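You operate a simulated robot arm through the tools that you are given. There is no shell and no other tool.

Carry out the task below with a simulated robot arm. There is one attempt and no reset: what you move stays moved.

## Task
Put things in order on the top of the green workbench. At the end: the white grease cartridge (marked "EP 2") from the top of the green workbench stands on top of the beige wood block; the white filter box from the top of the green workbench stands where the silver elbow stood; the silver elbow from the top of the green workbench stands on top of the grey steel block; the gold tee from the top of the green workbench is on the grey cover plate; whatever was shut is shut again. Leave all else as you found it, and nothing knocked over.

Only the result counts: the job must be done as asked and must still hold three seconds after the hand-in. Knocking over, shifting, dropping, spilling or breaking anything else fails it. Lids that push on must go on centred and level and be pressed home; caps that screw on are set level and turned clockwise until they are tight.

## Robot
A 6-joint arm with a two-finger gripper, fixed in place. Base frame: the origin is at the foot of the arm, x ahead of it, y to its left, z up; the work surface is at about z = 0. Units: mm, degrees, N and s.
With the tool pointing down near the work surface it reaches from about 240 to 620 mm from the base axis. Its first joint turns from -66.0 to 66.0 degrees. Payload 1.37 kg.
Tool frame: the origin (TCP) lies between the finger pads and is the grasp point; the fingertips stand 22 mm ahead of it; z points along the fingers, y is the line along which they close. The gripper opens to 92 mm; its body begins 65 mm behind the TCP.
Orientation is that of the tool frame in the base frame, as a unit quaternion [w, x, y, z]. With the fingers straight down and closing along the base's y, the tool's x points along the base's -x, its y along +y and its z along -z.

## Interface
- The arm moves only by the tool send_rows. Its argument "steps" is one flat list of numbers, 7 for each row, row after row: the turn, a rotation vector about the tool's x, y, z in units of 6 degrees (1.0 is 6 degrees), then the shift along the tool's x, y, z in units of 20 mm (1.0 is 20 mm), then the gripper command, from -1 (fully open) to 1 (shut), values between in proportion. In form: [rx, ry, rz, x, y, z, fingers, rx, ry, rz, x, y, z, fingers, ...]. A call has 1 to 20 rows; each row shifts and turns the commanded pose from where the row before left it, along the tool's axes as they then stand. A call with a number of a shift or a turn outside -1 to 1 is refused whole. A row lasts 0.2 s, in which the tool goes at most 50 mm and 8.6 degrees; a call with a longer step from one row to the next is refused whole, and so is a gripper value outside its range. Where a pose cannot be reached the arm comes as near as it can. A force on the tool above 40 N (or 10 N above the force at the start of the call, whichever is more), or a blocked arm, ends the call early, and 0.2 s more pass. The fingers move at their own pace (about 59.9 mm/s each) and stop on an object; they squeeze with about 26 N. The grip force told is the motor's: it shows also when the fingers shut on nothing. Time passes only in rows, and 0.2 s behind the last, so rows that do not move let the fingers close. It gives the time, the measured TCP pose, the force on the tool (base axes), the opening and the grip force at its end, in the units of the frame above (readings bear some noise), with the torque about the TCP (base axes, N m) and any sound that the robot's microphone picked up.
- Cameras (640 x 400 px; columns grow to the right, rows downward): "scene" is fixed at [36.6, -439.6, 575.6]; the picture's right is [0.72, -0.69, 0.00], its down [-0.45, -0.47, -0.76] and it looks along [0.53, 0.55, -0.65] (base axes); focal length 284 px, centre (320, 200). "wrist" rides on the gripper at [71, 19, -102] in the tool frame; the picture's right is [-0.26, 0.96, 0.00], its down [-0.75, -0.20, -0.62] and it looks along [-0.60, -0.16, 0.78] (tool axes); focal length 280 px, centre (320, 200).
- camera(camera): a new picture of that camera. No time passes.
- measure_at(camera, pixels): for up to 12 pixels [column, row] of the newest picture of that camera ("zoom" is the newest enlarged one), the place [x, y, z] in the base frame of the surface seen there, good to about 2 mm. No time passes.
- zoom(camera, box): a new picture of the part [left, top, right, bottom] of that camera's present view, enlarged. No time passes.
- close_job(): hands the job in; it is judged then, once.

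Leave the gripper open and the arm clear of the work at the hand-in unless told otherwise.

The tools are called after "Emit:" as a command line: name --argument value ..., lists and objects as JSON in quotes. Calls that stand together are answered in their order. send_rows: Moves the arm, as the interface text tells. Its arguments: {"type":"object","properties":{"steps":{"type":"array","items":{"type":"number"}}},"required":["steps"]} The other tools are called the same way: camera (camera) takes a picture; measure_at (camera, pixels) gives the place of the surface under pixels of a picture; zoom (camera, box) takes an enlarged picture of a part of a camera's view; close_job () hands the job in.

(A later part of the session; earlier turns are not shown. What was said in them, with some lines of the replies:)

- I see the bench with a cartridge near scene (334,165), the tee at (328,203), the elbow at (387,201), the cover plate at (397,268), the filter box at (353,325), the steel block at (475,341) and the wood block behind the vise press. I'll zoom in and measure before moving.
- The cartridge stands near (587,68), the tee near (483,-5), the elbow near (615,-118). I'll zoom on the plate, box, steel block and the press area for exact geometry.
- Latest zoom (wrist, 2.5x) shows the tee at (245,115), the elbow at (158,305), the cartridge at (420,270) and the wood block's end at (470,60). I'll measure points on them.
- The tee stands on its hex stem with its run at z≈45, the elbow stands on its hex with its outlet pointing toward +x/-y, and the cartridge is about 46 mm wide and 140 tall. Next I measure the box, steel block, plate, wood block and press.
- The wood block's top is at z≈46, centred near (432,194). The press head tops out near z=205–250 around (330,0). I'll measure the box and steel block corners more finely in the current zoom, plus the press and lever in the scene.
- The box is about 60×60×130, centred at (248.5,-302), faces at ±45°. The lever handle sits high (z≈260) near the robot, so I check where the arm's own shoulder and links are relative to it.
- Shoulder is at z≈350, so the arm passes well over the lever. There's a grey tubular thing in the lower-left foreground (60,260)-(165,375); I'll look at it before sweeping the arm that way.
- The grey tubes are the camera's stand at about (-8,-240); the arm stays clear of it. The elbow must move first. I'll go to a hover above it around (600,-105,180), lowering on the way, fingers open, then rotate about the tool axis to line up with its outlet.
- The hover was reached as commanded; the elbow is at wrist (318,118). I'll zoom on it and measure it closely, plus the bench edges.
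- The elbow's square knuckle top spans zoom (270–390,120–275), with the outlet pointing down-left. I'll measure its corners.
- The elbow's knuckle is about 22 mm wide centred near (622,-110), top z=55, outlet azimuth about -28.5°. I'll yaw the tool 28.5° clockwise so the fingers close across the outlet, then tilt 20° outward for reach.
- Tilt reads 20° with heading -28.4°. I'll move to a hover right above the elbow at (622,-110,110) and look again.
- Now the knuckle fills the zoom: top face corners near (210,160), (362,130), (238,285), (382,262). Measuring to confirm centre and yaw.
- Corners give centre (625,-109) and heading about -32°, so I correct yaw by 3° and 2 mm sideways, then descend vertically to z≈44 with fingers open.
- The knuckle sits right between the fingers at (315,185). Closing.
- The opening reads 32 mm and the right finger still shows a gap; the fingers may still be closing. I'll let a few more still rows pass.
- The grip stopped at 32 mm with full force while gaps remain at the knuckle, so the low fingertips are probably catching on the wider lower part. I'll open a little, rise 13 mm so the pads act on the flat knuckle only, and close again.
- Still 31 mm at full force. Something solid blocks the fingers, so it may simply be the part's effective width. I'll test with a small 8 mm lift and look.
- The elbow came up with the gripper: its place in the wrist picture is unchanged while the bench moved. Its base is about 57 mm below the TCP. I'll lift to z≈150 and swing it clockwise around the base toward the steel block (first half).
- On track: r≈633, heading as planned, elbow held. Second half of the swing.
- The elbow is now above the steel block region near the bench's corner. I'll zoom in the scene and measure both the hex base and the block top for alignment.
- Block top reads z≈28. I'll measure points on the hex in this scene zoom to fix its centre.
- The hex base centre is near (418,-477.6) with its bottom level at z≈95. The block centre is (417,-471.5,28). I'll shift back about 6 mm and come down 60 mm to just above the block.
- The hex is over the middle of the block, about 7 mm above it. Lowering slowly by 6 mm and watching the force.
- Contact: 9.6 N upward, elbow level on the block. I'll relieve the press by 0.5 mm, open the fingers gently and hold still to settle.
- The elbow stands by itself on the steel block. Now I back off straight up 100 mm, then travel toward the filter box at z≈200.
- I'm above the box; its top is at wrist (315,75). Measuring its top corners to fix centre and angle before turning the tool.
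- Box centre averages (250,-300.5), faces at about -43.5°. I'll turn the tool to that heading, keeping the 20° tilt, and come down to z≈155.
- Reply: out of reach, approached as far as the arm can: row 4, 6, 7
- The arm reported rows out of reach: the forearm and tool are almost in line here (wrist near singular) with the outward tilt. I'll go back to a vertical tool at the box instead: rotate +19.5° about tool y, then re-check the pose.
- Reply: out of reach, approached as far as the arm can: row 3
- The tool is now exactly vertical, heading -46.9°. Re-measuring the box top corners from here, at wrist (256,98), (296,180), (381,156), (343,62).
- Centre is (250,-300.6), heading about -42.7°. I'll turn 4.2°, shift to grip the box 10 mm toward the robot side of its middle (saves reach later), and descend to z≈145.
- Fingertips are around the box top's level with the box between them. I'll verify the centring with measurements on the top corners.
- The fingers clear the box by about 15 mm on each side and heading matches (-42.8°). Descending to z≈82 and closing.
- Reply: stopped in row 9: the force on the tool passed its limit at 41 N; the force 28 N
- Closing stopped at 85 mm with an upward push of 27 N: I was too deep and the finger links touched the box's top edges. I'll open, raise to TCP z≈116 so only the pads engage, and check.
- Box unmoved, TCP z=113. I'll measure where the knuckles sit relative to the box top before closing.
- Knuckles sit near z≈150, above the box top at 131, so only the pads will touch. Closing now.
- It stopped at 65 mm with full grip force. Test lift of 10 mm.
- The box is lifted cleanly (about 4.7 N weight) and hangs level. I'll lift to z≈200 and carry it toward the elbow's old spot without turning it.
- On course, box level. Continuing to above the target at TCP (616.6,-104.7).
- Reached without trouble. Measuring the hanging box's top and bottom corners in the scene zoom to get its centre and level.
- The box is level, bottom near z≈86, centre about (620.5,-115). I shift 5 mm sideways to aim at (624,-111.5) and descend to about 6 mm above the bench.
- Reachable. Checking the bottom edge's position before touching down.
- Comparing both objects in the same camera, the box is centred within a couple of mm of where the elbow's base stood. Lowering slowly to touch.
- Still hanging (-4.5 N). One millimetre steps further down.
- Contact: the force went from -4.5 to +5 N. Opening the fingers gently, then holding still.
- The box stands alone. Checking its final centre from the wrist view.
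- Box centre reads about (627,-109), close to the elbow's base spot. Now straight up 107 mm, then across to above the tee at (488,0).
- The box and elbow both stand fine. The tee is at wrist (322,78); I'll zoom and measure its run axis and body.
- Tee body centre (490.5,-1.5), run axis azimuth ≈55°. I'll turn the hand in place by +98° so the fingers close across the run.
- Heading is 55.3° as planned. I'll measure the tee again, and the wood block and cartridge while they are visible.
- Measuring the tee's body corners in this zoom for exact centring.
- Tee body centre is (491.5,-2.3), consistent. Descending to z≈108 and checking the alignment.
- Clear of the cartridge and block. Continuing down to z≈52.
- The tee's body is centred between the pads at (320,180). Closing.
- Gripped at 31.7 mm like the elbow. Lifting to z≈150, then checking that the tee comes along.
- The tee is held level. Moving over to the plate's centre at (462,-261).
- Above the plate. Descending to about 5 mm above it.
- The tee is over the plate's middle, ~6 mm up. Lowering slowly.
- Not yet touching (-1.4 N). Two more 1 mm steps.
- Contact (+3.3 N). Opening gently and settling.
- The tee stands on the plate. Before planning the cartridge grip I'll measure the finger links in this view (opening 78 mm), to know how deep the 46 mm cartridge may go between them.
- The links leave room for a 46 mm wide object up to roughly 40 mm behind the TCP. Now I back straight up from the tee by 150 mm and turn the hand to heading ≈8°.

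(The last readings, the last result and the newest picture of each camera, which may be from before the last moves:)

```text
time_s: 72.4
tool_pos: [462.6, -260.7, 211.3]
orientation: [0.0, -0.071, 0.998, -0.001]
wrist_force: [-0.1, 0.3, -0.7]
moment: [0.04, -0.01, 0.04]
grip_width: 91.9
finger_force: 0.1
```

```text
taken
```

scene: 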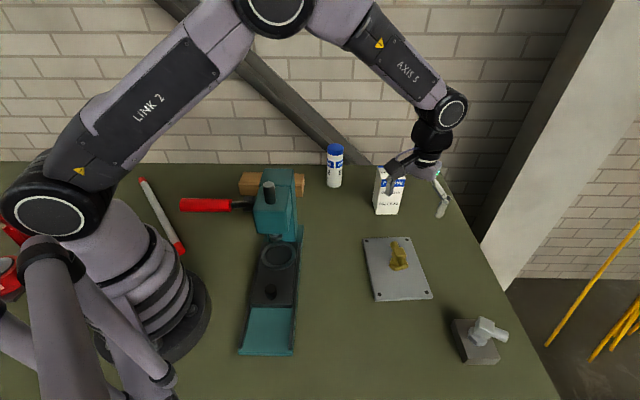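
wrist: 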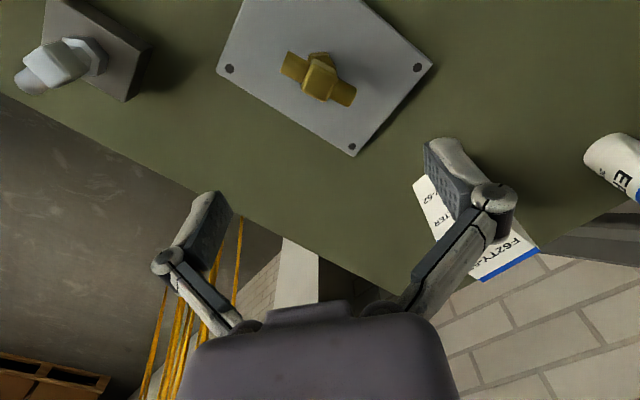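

The tee stands in the plate's middle. Travelling at z≈211 to above the cartridge at (600,81).

Emit:
send_rows --steps '[0, 0, 0, -0.542, 0.938, 0, -1, 0, 0, 0, -0.542, 0.938, 0, -1, 0, 0, 0, -0.542, 0.938, 0, -1, 0, 0, 0, -0.542, 0.938, 0, -1, 0, 0, 0, -0.542, 0.938, 0, -1, 0, 0, 0, -0.542, 0.938, 0, -1, 0, 0, 0, -0.542, 0.938, 0, -1, 0, 0, 0, -0.542, 0.938, 0, -1, 0, 0, 0, -0.542, 0.938, 0, -1, 0, 0, 0, -0.542, 0.938, 0, -1, 0, 0, 0, -0.542, 0.938, 0, -1, 0, 0, 0, -0.542, 0.938, 0, -1, 0, 0, 0, -0.542, 0.938, 0, -1, 0, 0, 0, -0.542, 0.938, 0, -1, 0, 0, 0, -0.542, 0.938, 0, -1, 0, 0, 0, -0.542, 0.938, 0, -1, 0, 0, 0, -0.542, 0.938, 0, -1, 0, 0, 0, 0, 0, 0, -1]'

Emit:
camera --camera "wrist"

Emit:
zoom --camera "scene" --box '[290, 120, 370, 200]'

```text
time_s: 76.2
tool_pos: [597.2, 82.8, 209.9]
orientation: [-0.001, -0.072, 0.997, -0.001]
wrist_force: [-0.4, 0.4, 0.0]
moment: [0.02, -0.02, 0.02]
grip_width: 91.8
finger_force: 0.0
```

```text
taken
```

wrist: 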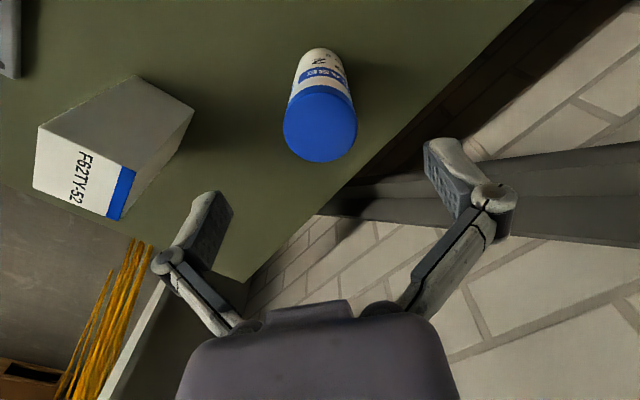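

```text
5.00 times, centred on (330, 160) of scene
```

zoom: 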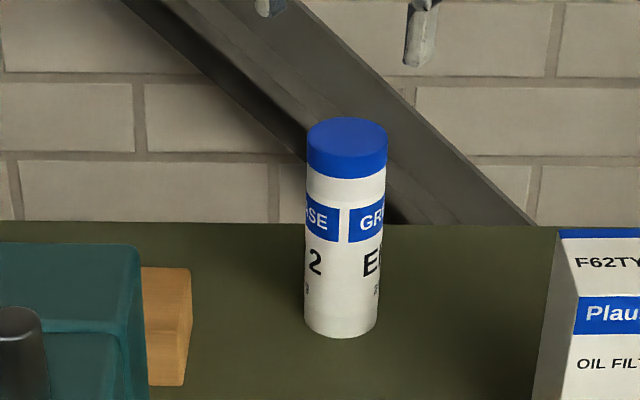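

The cap is flush with the body, so a straight grip works. Measuring the cap's circle in the wrist view: centre about (320,124), edges (286,122), (355,122), (320,90), (320,160).

Emit:
measure_at --camera "wrist" --pixels '[[320, 124], [286, 125], [354, 125], [320, 91], [320, 159], [298, 102], [342, 102], [298, 150], [342, 150]]'

```text
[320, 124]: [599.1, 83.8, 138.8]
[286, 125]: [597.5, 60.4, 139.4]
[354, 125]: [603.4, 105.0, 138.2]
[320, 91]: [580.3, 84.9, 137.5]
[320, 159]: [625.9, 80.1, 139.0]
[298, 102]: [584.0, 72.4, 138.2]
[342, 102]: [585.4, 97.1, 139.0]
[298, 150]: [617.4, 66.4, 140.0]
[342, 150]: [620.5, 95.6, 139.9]
```

Cartridge axis is at about (602,82.7). I take one still reading to average out the pose noise.

Emit:
send_rows --steps '[0, 0, 0, 0, 0, 0, -1]'

Emit:
send_rows --steps '[0, 0, 0, 0, 0, 0, -1]'

```text
time_s: 76.6
tool_pos: [597.9, 82.1, 209.5]
orientation: [-0.001, -0.071, 0.998, -0.001]
wrist_force: [0.5, -0.5, -0.8]
moment: [-0.06, 0.01, 0.0]
grip_width: 92.0
finger_force: 0.1
```

```text
time_s: 77.0
tool_pos: [597.5, 81.6, 210.0]
orientation: [-0.001, -0.072, 0.997, -0.001]
wrist_force: [0.2, 0.3, 0.1]
moment: [-0.03, 0.0, 0.01]
grip_width: 92.1
finger_force: 0.1
```

TCP averages (597.5,82.2). I shift 4 mm forward while descending to z≈104, fingers wide open.

Emit:
send_rows --steps '[0, 0, 0, -0.05, 0, 0.882, -1, 0, 0, 0, -0.05, 0, 0.882, -1, 0, 0, 0, -0.05, 0, 0.882, -1, 0, 0, 0, -0.05, 0, 0.882, -1, 0, 0, 0, 0, 0, 0.882, -1, 0, 0, 0, 0, 0, 0.882, -1, 0, 0, 0, 0, 0, 0, -1]'

Emit:
camera --camera "wrist"

Emit:
zoom --camera "scene" --box '[280, 80, 400, 200]'

```text
time_s: 78.6
tool_pos: [603.4, 80.3, 105.4]
orientation: [-0.001, -0.072, 0.997, -0.002]
wrist_force: [0.0, 0.4, 0.2]
moment: [-0.01, 0.01, 0.01]
grip_width: 92.1
finger_force: 0.0
```

```text
taken
```

wrist: 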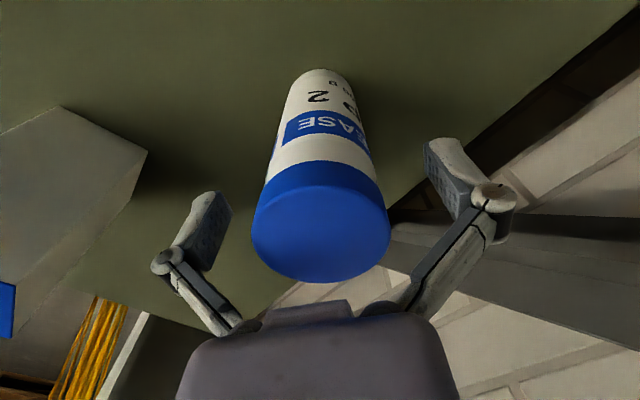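

```text
3.33 times, centred on (340, 140) of scene
```

zoom: 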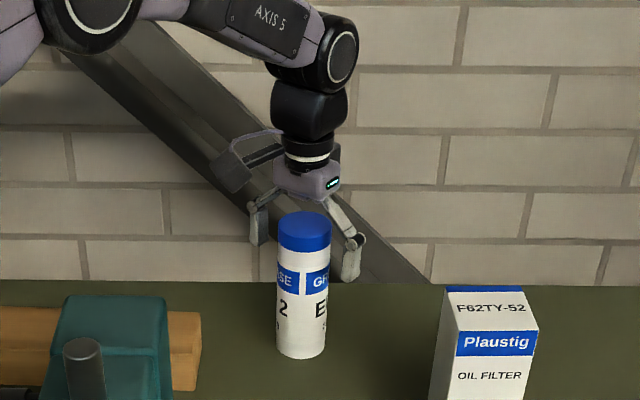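

The cartridge stands between the open fingers with headroom to the palm. Closing gradually.

Emit:
send_rows --steps '[0, 0, 0, 0, 0, 0, -0.5, 0, 0, 0, 0, 0, 0, -0.25, 0, 0, 0, 0, 0, 0, 0, 0, 0, 0, 0, 0, 0, 1, 0, 0, 0, 0, 0, 0, 1, 0, 0, 0, 0, 0, 0, 1]'

Emit:
camera --camera "wrist"

```text
time_s: 80.0
tool_pos: [603.5, 80.0, 105.6]
orientation: [-0.001, -0.072, 0.997, 0.0]
wrist_force: [-1.3, 0.7, 0.5]
moment: [0.01, 0.09, 0.02]
grip_width: 48.3
finger_force: 25.7
```

```text
taken
```

wrist: 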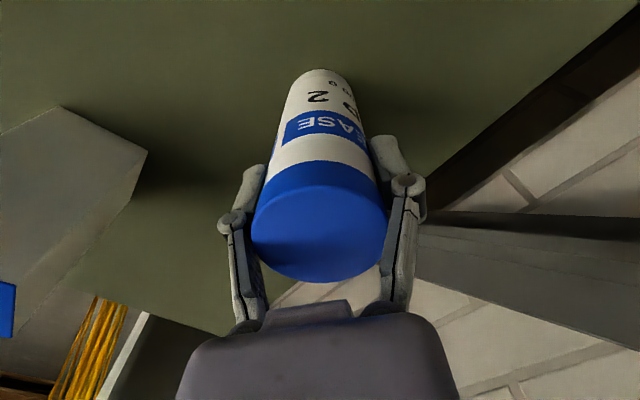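

Gripped at 48 mm. Test lift of 12 mm.

Emit:
send_rows --steps '[0, 0, 0, 0, 0, -0.2, 1, 0, 0, 0, 0, 0, -0.4, 1, 0, 0, 0, 0, 0, 0, 1]'

Emit:
camera --camera "wrist"

Emit:
zoom --camera "scene" --box '[280, 80, 400, 200]'

```text
time_s: 80.8
tool_pos: [603.6, 81.5, 115.9]
orientation: [-0.002, -0.071, 0.997, -0.001]
wrist_force: [0.1, 0.4, -3.3]
moment: [0.0, 0.02, -0.02]
grip_width: 48.4
finger_force: 26.0
```

```text
taken
```

wrist: 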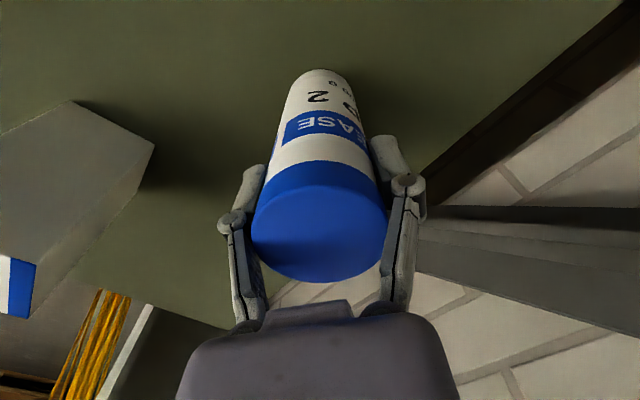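

```text
3.33 times, centred on (340, 140) of scene
```

zoom: 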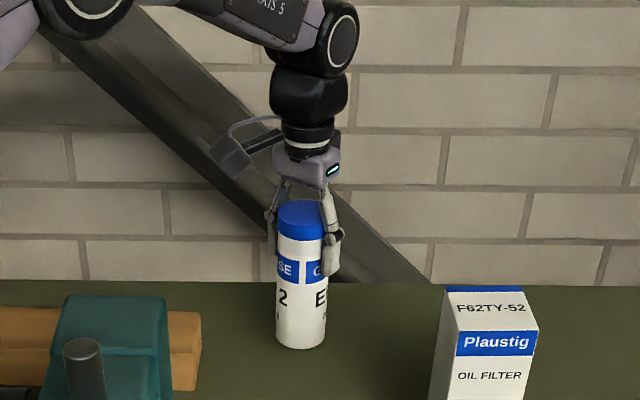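

Held firmly and upright (3.3 N). Lifting to z≈220 and carrying it to above the wood block's centre (433,194).

Emit:
send_rows --steps '[0, 0, 0, 0, 0, -0.867, 1, 0, 0, 0, 0, 0, -0.867, 1, 0, 0, 0, 0, 0, -0.867, 1, 0, 0, 0, 0, 0, -0.867, 1, 0, 0, 0, 0, 0, -0.867, 1, 0, 0, 0, 0, 0, -0.867, 1, 0, 0, 0, 0.7645, 0.6795, 0, 1, 0, 0, 0, 0.7645, 0.6795, 0, 1, 0, 0, 0, 0.7645, 0.6795, 0, 1, 0, 0, 0, 0.7645, 0.6795, 0, 1, 0, 0, 0, 0.7645, 0.6795, 0, 1, 0, 0, 0, 0.7645, 0.6795, 0, 1, 0, 0, 0, 0.7645, 0.6795, 0, 1, 0, 0, 0, 0.7645, 0.6795, 0, 1, 0, 0, 0, 0.7645, 0.6795, 0, 1, 0, 0, 0, 0.7645, 0.6795, 0, 1]'

Emit:
send_rows --steps '[0, 0, 0, 0, 0, 0, 1]'

Emit:
camera --camera "wrist"

Emit:
camera --camera "scene"

```text
time_s: 84.2
tool_pos: [432.2, 196.4, 220.0]
orientation: [-0.001, -0.072, 0.997, -0.001]
wrist_force: [0.2, -0.2, -1.7]
moment: [-0.03, 0.0, 0.0]
grip_width: 48.2
finger_force: 26.3
```

```text
time_s: 84.6
tool_pos: [433.0, 196.8, 220.0]
orientation: [-0.001, -0.071, 0.997, -0.001]
wrist_force: [-0.3, 0.0, -3.5]
moment: [-0.04, 0.03, 0.01]
grip_width: 48.5
finger_force: 26.0
```

```text
taken
```

wrist: 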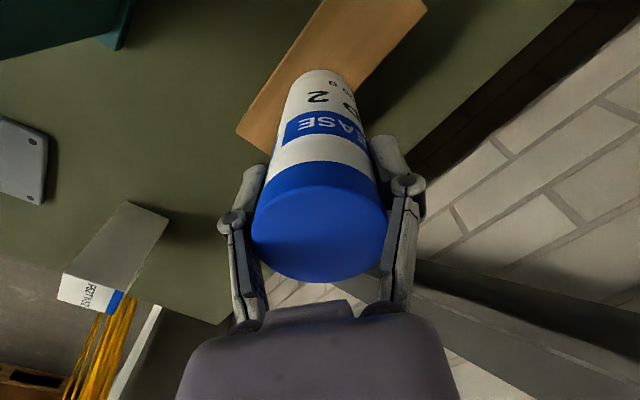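

```text
taken
```

scene: 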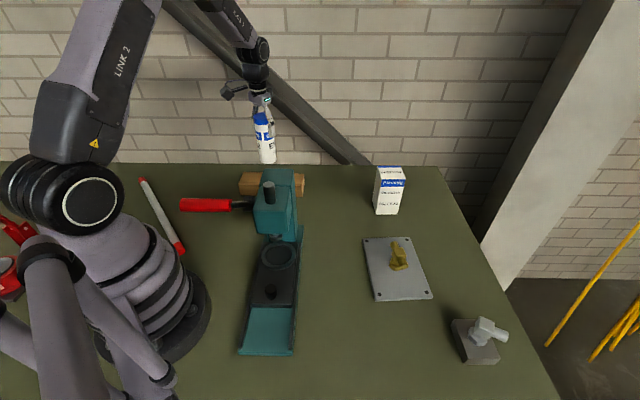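

I'm above the block; the cartridge axis falls within about 1–2 mm of the block's midline. Descending to about 5 mm above its top.

Emit:
send_rows --steps '[0, 0, 0, 0, 0, 0.7875, 1, 0, 0, 0, 0, 0, 0.7875, 1, 0, 0, 0, 0, 0, 0.7875, 1, 0, 0, 0, 0, 0, 0.7875, 1, 0, 0, 0, 0, 0, 0, 1]'

Emit:
camera --camera "wrist"

Emit:
zoom --camera "scene" --box '[200, 80, 340, 240]'

```text
time_s: 85.8
tool_pos: [432.5, 195.1, 156.4]
orientation: [-0.001, -0.072, 0.997, -0.001]
wrist_force: [0.2, -0.4, -3.4]
moment: [0.02, 0.01, -0.01]
grip_width: 48.2
finger_force: 26.3
```

```text
taken
```

wrist: 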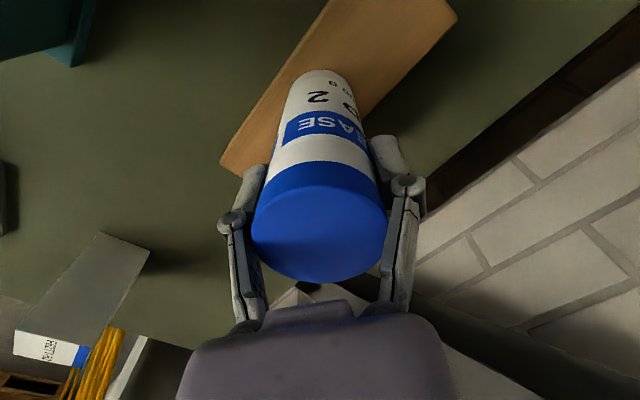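

```text
2.50 times, centred on (270, 160) of scene
```

zoom: 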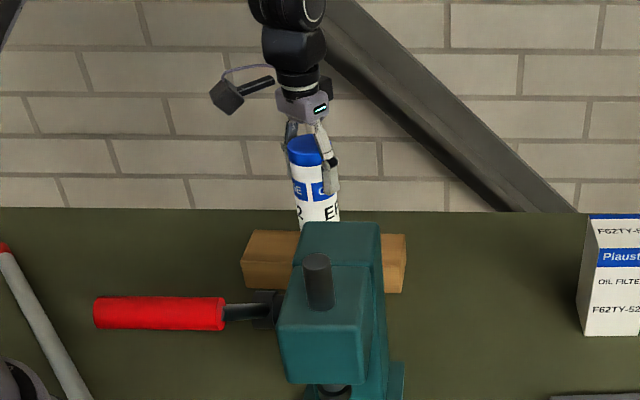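

The cartridge base is over the block's midline. Lowering slowly.

Emit:
send_rows --steps '[0, 0, 0, 0, 0, 0.1, 1, 0, 0, 0, 0, 0, 0.05, 1, 0, 0, 0, 0, 0, 0, 1]'

Emit:
send_rows --steps '[0, 0, 0, 0, 0, 0.05, 1, 0, 0, 0, 0, 0, 0, 1]'

```text
time_s: 86.6
tool_pos: [432.7, 194.4, 154.4]
orientation: [-0.001, -0.071, 0.997, -0.001]
wrist_force: [-0.8, 0.2, -2.2]
moment: [0.01, -0.01, 0.03]
grip_width: 48.0
finger_force: 25.7
```

```text
time_s: 87.2
tool_pos: [430.6, 194.0, 154.5]
orientation: [-0.001, -0.072, 0.997, -0.001]
wrist_force: [0.4, 0.0, -3.1]
moment: [0.01, 0.01, 0.02]
grip_width: 48.0
finger_force: 26.7
```

Still hanging at -3 N. Continuing in 1 mm steps.

Emit:
send_rows --steps '[0, 0, 0, 0, 0, 0.05, 1, 0, 0, 0, 0, 0, 0, 1]'

Emit:
send_rows --steps '[0, 0, 0, 0, 0, 0.04, 1, 0, 0, 0, 0, 0, 0, 1]'

```text
time_s: 87.8
tool_pos: [432.0, 194.6, 151.9]
orientation: [-0.001, -0.071, 0.997, -0.001]
wrist_force: [0.1, -0.1, -2.6]
moment: [0.01, -0.02, -0.02]
grip_width: 48.2
finger_force: 26.4
```

```text
time_s: 88.4
tool_pos: [432.0, 195.2, 152.1]
orientation: [-0.001, -0.071, 0.997, -0.001]
wrist_force: [0.2, 0.0, -2.7]
moment: [0.0, -0.01, -0.03]
grip_width: 48.0
finger_force: 26.1
```

Emit:
send_rows --steps '[0, 0, 0, 0, 0, 0.04, 1, 0, 0, 0, 0, 0, 0, 1]'

```text
time_s: 89.0
tool_pos: [432.9, 194.3, 149.7]
orientation: [-0.001, -0.072, 0.997, -0.001]
wrist_force: [-0.1, 0.6, -2.9]
moment: [-0.01, 0.0, 0.03]
grip_width: 48.1
finger_force: 26.0
```

No contact yet (-2.9 N at z≈150). One more step.

Emit:
send_rows --steps '[0, 0, 0, 0, 0, 0.04, 1, 0, 0, 0, 0, 0, 0, 1]'

```text
time_s: 89.6
tool_pos: [432.7, 194.6, 149.9]
orientation: [-0.001, -0.072, 0.997, -0.001]
wrist_force: [-0.6, 0.2, -0.5]
moment: [-0.04, 0.05, -0.02]
grip_width: 48.4
finger_force: 26.2
```

Force is dropping toward zero: touching. One last small press to seat it.

Emit:
send_rows --steps '[0, 0, 0, 0, 0, 0.03, 1, 0, 0, 0, 0, 0, 0, 1]'

Emit:
camera --camera "wrist"

```text
time_s: 90.2
tool_pos: [434.1, 194.3, 150.4]
orientation: [-0.001, -0.071, 0.997, -0.001]
wrist_force: [-2.3, -0.3, 8.2]
moment: [-0.07, 0.17, 0.02]
grip_width: 48.2
finger_force: 25.8
```

```text
taken
```

wrist: 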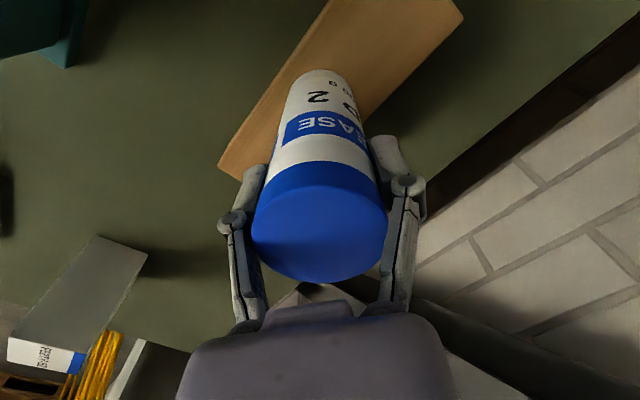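

Firm contact (+8 N). Relieving slightly, then opening gently.

Emit:
send_rows --steps '[0, 0, 0, 0, 0, -0.02, 1, 0, 0, 0, 0, 0, 0, -0.1, 0, 0, 0, 0, 0, 0, -0.2, 0, 0, 0, 0, 0, 0, -0.4, 0, 0, 0, 0, 0, 0, -0.7, 0, 0, 0, 0, 0, 0, -1, 0, 0, 0, 0, 0, 0, -1]'

Emit:
camera --camera "wrist"

Emit:
zoom --camera "scene" --box '[200, 80, 340, 240]'

```text
time_s: 91.8
tool_pos: [432.7, 193.3, 149.7]
orientation: [-0.001, -0.071, 0.997, -0.002]
wrist_force: [-0.4, 0.1, -0.1]
moment: [-0.03, -0.02, -0.02]
grip_width: 91.8
finger_force: 0.0
```

```text
taken
```

wrist: 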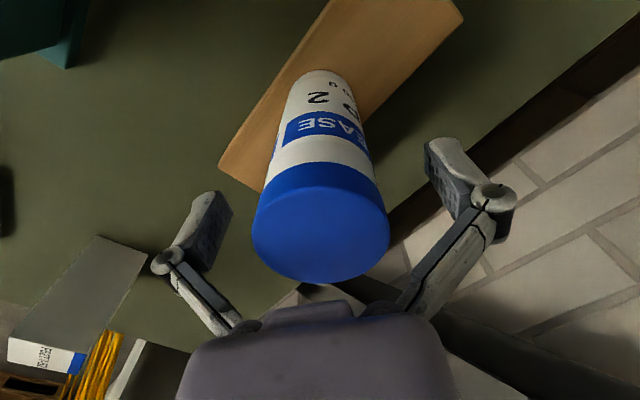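

```text
2.50 times, centred on (270, 160) of scene
```

zoom: 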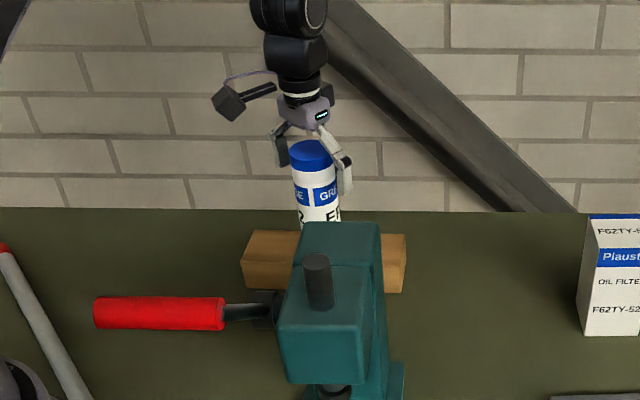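

The cartridge stands by itself on the block. Rising straight up 150 mm, clear of it.

Emit:
send_rows --steps '[0, 0, 0, 0, 0, -0.4, -1, 0, 0, 0, 0, 0, -0.8, -1, 0, 0, 0, 0, 0, -0.95, -1, 0, 0, 0, 0, 0, -0.95, -1, 0, 0, 0, 0, 0, -0.95, -1, 0, 0, 0, 0, 0, -0.95, -1, 0, 0, 0, 0, 0, -0.95, -1, 0, 0, 0, 0, 0, -0.95, -1, 0, 0, 0, 0, 0, -0.95, -1, 0, 0, 0, 0, 0, 0, -1]'

Emit:
camera --camera "wrist"

Emit:
camera --camera "scene"

```text
time_s: 94.0
tool_pos: [432.6, 194.9, 306.6]
orientation: [0.0, -0.072, 0.997, -0.001]
wrist_force: [0.1, 0.7, 0.2]
moment: [0.02, 0.0, -0.01]
grip_width: 92.0
finger_force: 0.0
```

```text
taken
```

wrist: 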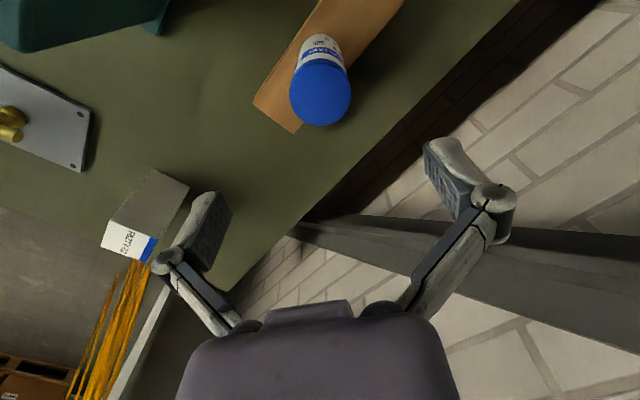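

```text
taken
```

scene: 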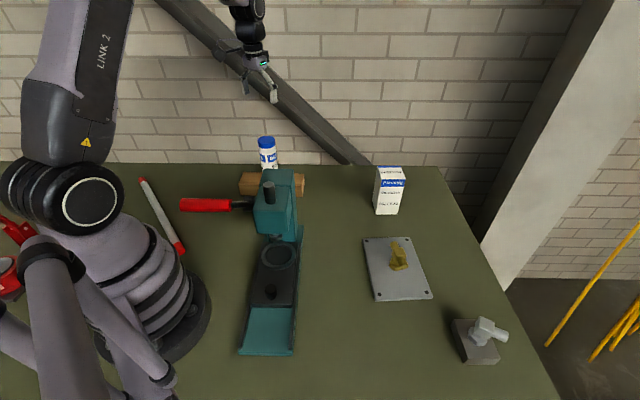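

All four items are in place in the scene view. I'll check that the plate and steel block did not shift, and inspect each item once more up close.

Emit:
zoom --camera "scene" --box '[320, 225, 520, 375]'

Emit:
zoom --camera "scene" --box '[220, 120, 420, 245]'

Emit:
measure_at --camera "scene" --pixels '[[365, 240], [409, 239], [430, 293], [379, 297], [455, 322], [467, 359], [497, 358], [266, 140], [266, 160], [242, 176], [302, 176], [390, 180]]'

Emit:
measure_at --camera "wrist" --pixels '[[320, 92], [291, 92], [349, 92], [320, 60], [320, 123], [295, 130], [255, 100], [402, 5]]'

```text
2.67 times, centred on (420, 300) of scene
```

zoom: 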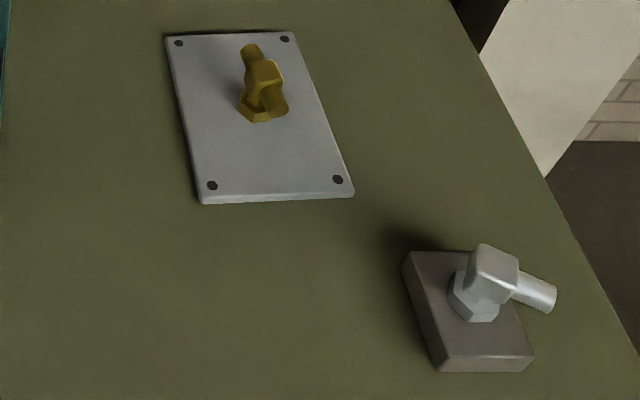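

```text
3.20 times, centred on (320, 182) of scene
```

zoom: 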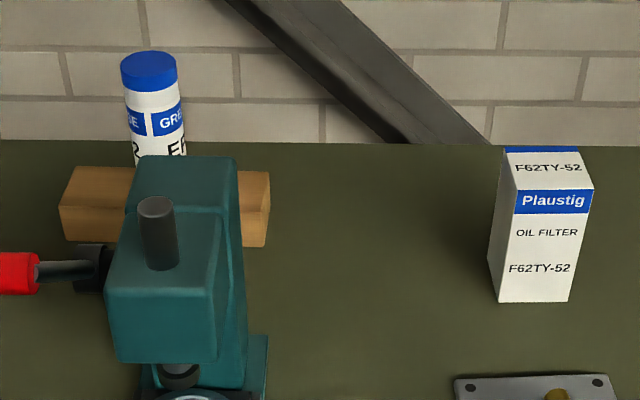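

```text
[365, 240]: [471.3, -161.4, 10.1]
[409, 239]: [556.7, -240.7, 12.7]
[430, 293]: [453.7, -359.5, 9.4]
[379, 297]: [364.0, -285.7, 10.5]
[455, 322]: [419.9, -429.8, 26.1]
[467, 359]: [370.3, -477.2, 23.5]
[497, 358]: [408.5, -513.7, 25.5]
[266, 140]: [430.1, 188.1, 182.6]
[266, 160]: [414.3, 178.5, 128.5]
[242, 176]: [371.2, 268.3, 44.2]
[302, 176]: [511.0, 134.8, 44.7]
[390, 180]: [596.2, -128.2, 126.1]
```

```text
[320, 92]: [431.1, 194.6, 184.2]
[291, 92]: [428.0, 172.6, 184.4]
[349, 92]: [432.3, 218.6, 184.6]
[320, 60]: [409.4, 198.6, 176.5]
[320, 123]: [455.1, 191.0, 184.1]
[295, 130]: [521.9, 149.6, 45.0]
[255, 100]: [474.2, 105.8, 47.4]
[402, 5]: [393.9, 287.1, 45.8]
```

Plate, steel block and wood block are unmoved; the cartridge's top is level at z≈184; box, elbow and tee stand upright. I'll rise another 40 mm with the gripper open and let a few still rows pass.

Emit:
send_rows --steps '[0, 0, 0, 0, 0, -0.8, -1, 0, 0, 0, 0, 0, -0.8, -1, 0, 0, 0, 0, 0, -0.4, -1, 0, 0, 0, 0, 0, 0, -1, 0, 0, 0, 0, 0, 0, -1, 0, 0, 0, 0, 0, 0, -1, 0, 0, 0, 0, 0, 0, -1, 0, 0, 0, 0, 0, 0, -1]'

Emit:
camera --camera "scene"

```text
time_s: 95.8
tool_pos: [432.5, 194.5, 345.9]
orientation: [-0.001, -0.071, 0.997, 0.0]
wrist_force: [-0.2, 0.1, -0.6]
moment: [-0.04, 0.02, 0.03]
grip_width: 91.6
finger_force: 0.1
```

```text
taken
```

scene: 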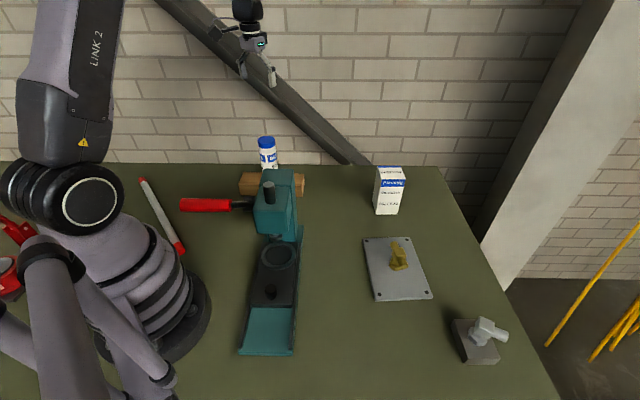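

Everything is steady: the cartridge is on the wood block (267,150), the box is at the elbow's old spot (388,190), the tee is on the plate (398,255) and the elbow is on the steel block (483,335). The gripper is open and clear, so I'm handing in.

Emit:
close_job

```text
The job is handed in.
```

I put all four items where you asked and handed the job in. The tool only confirmed the hand-in, so I don't have a verdict yet. In the last picture everything was upright and steady.

- **Grease cartridge ("EP 2"):** it stands on the beige wood block, within a few mm of its centre, and its top is level.
- **Filter box:** it stands where the elbow stood. By my measurements it is within about 3 mm of the elbow's old base.
- **Elbow:** it stands on the grey steel block, close to the middle. Its outlet now points in a different direction than before.
- **Tee:** it stands on its stem near the middle of the grey cover plate.

The cover plate, steel block and wood block measured the same before and after, within about 2–3 mm. I opened nothing, so there was nothing to shut again.

While gripping the filter box, my first attempt went too deep. The finger links pressed on its top edges and the arm stopped itself at 41 N. I backed off and gripped it higher; the box did not move and I saw no damage.

The gripper is open and the arm is about 160 mm above the cartridge.
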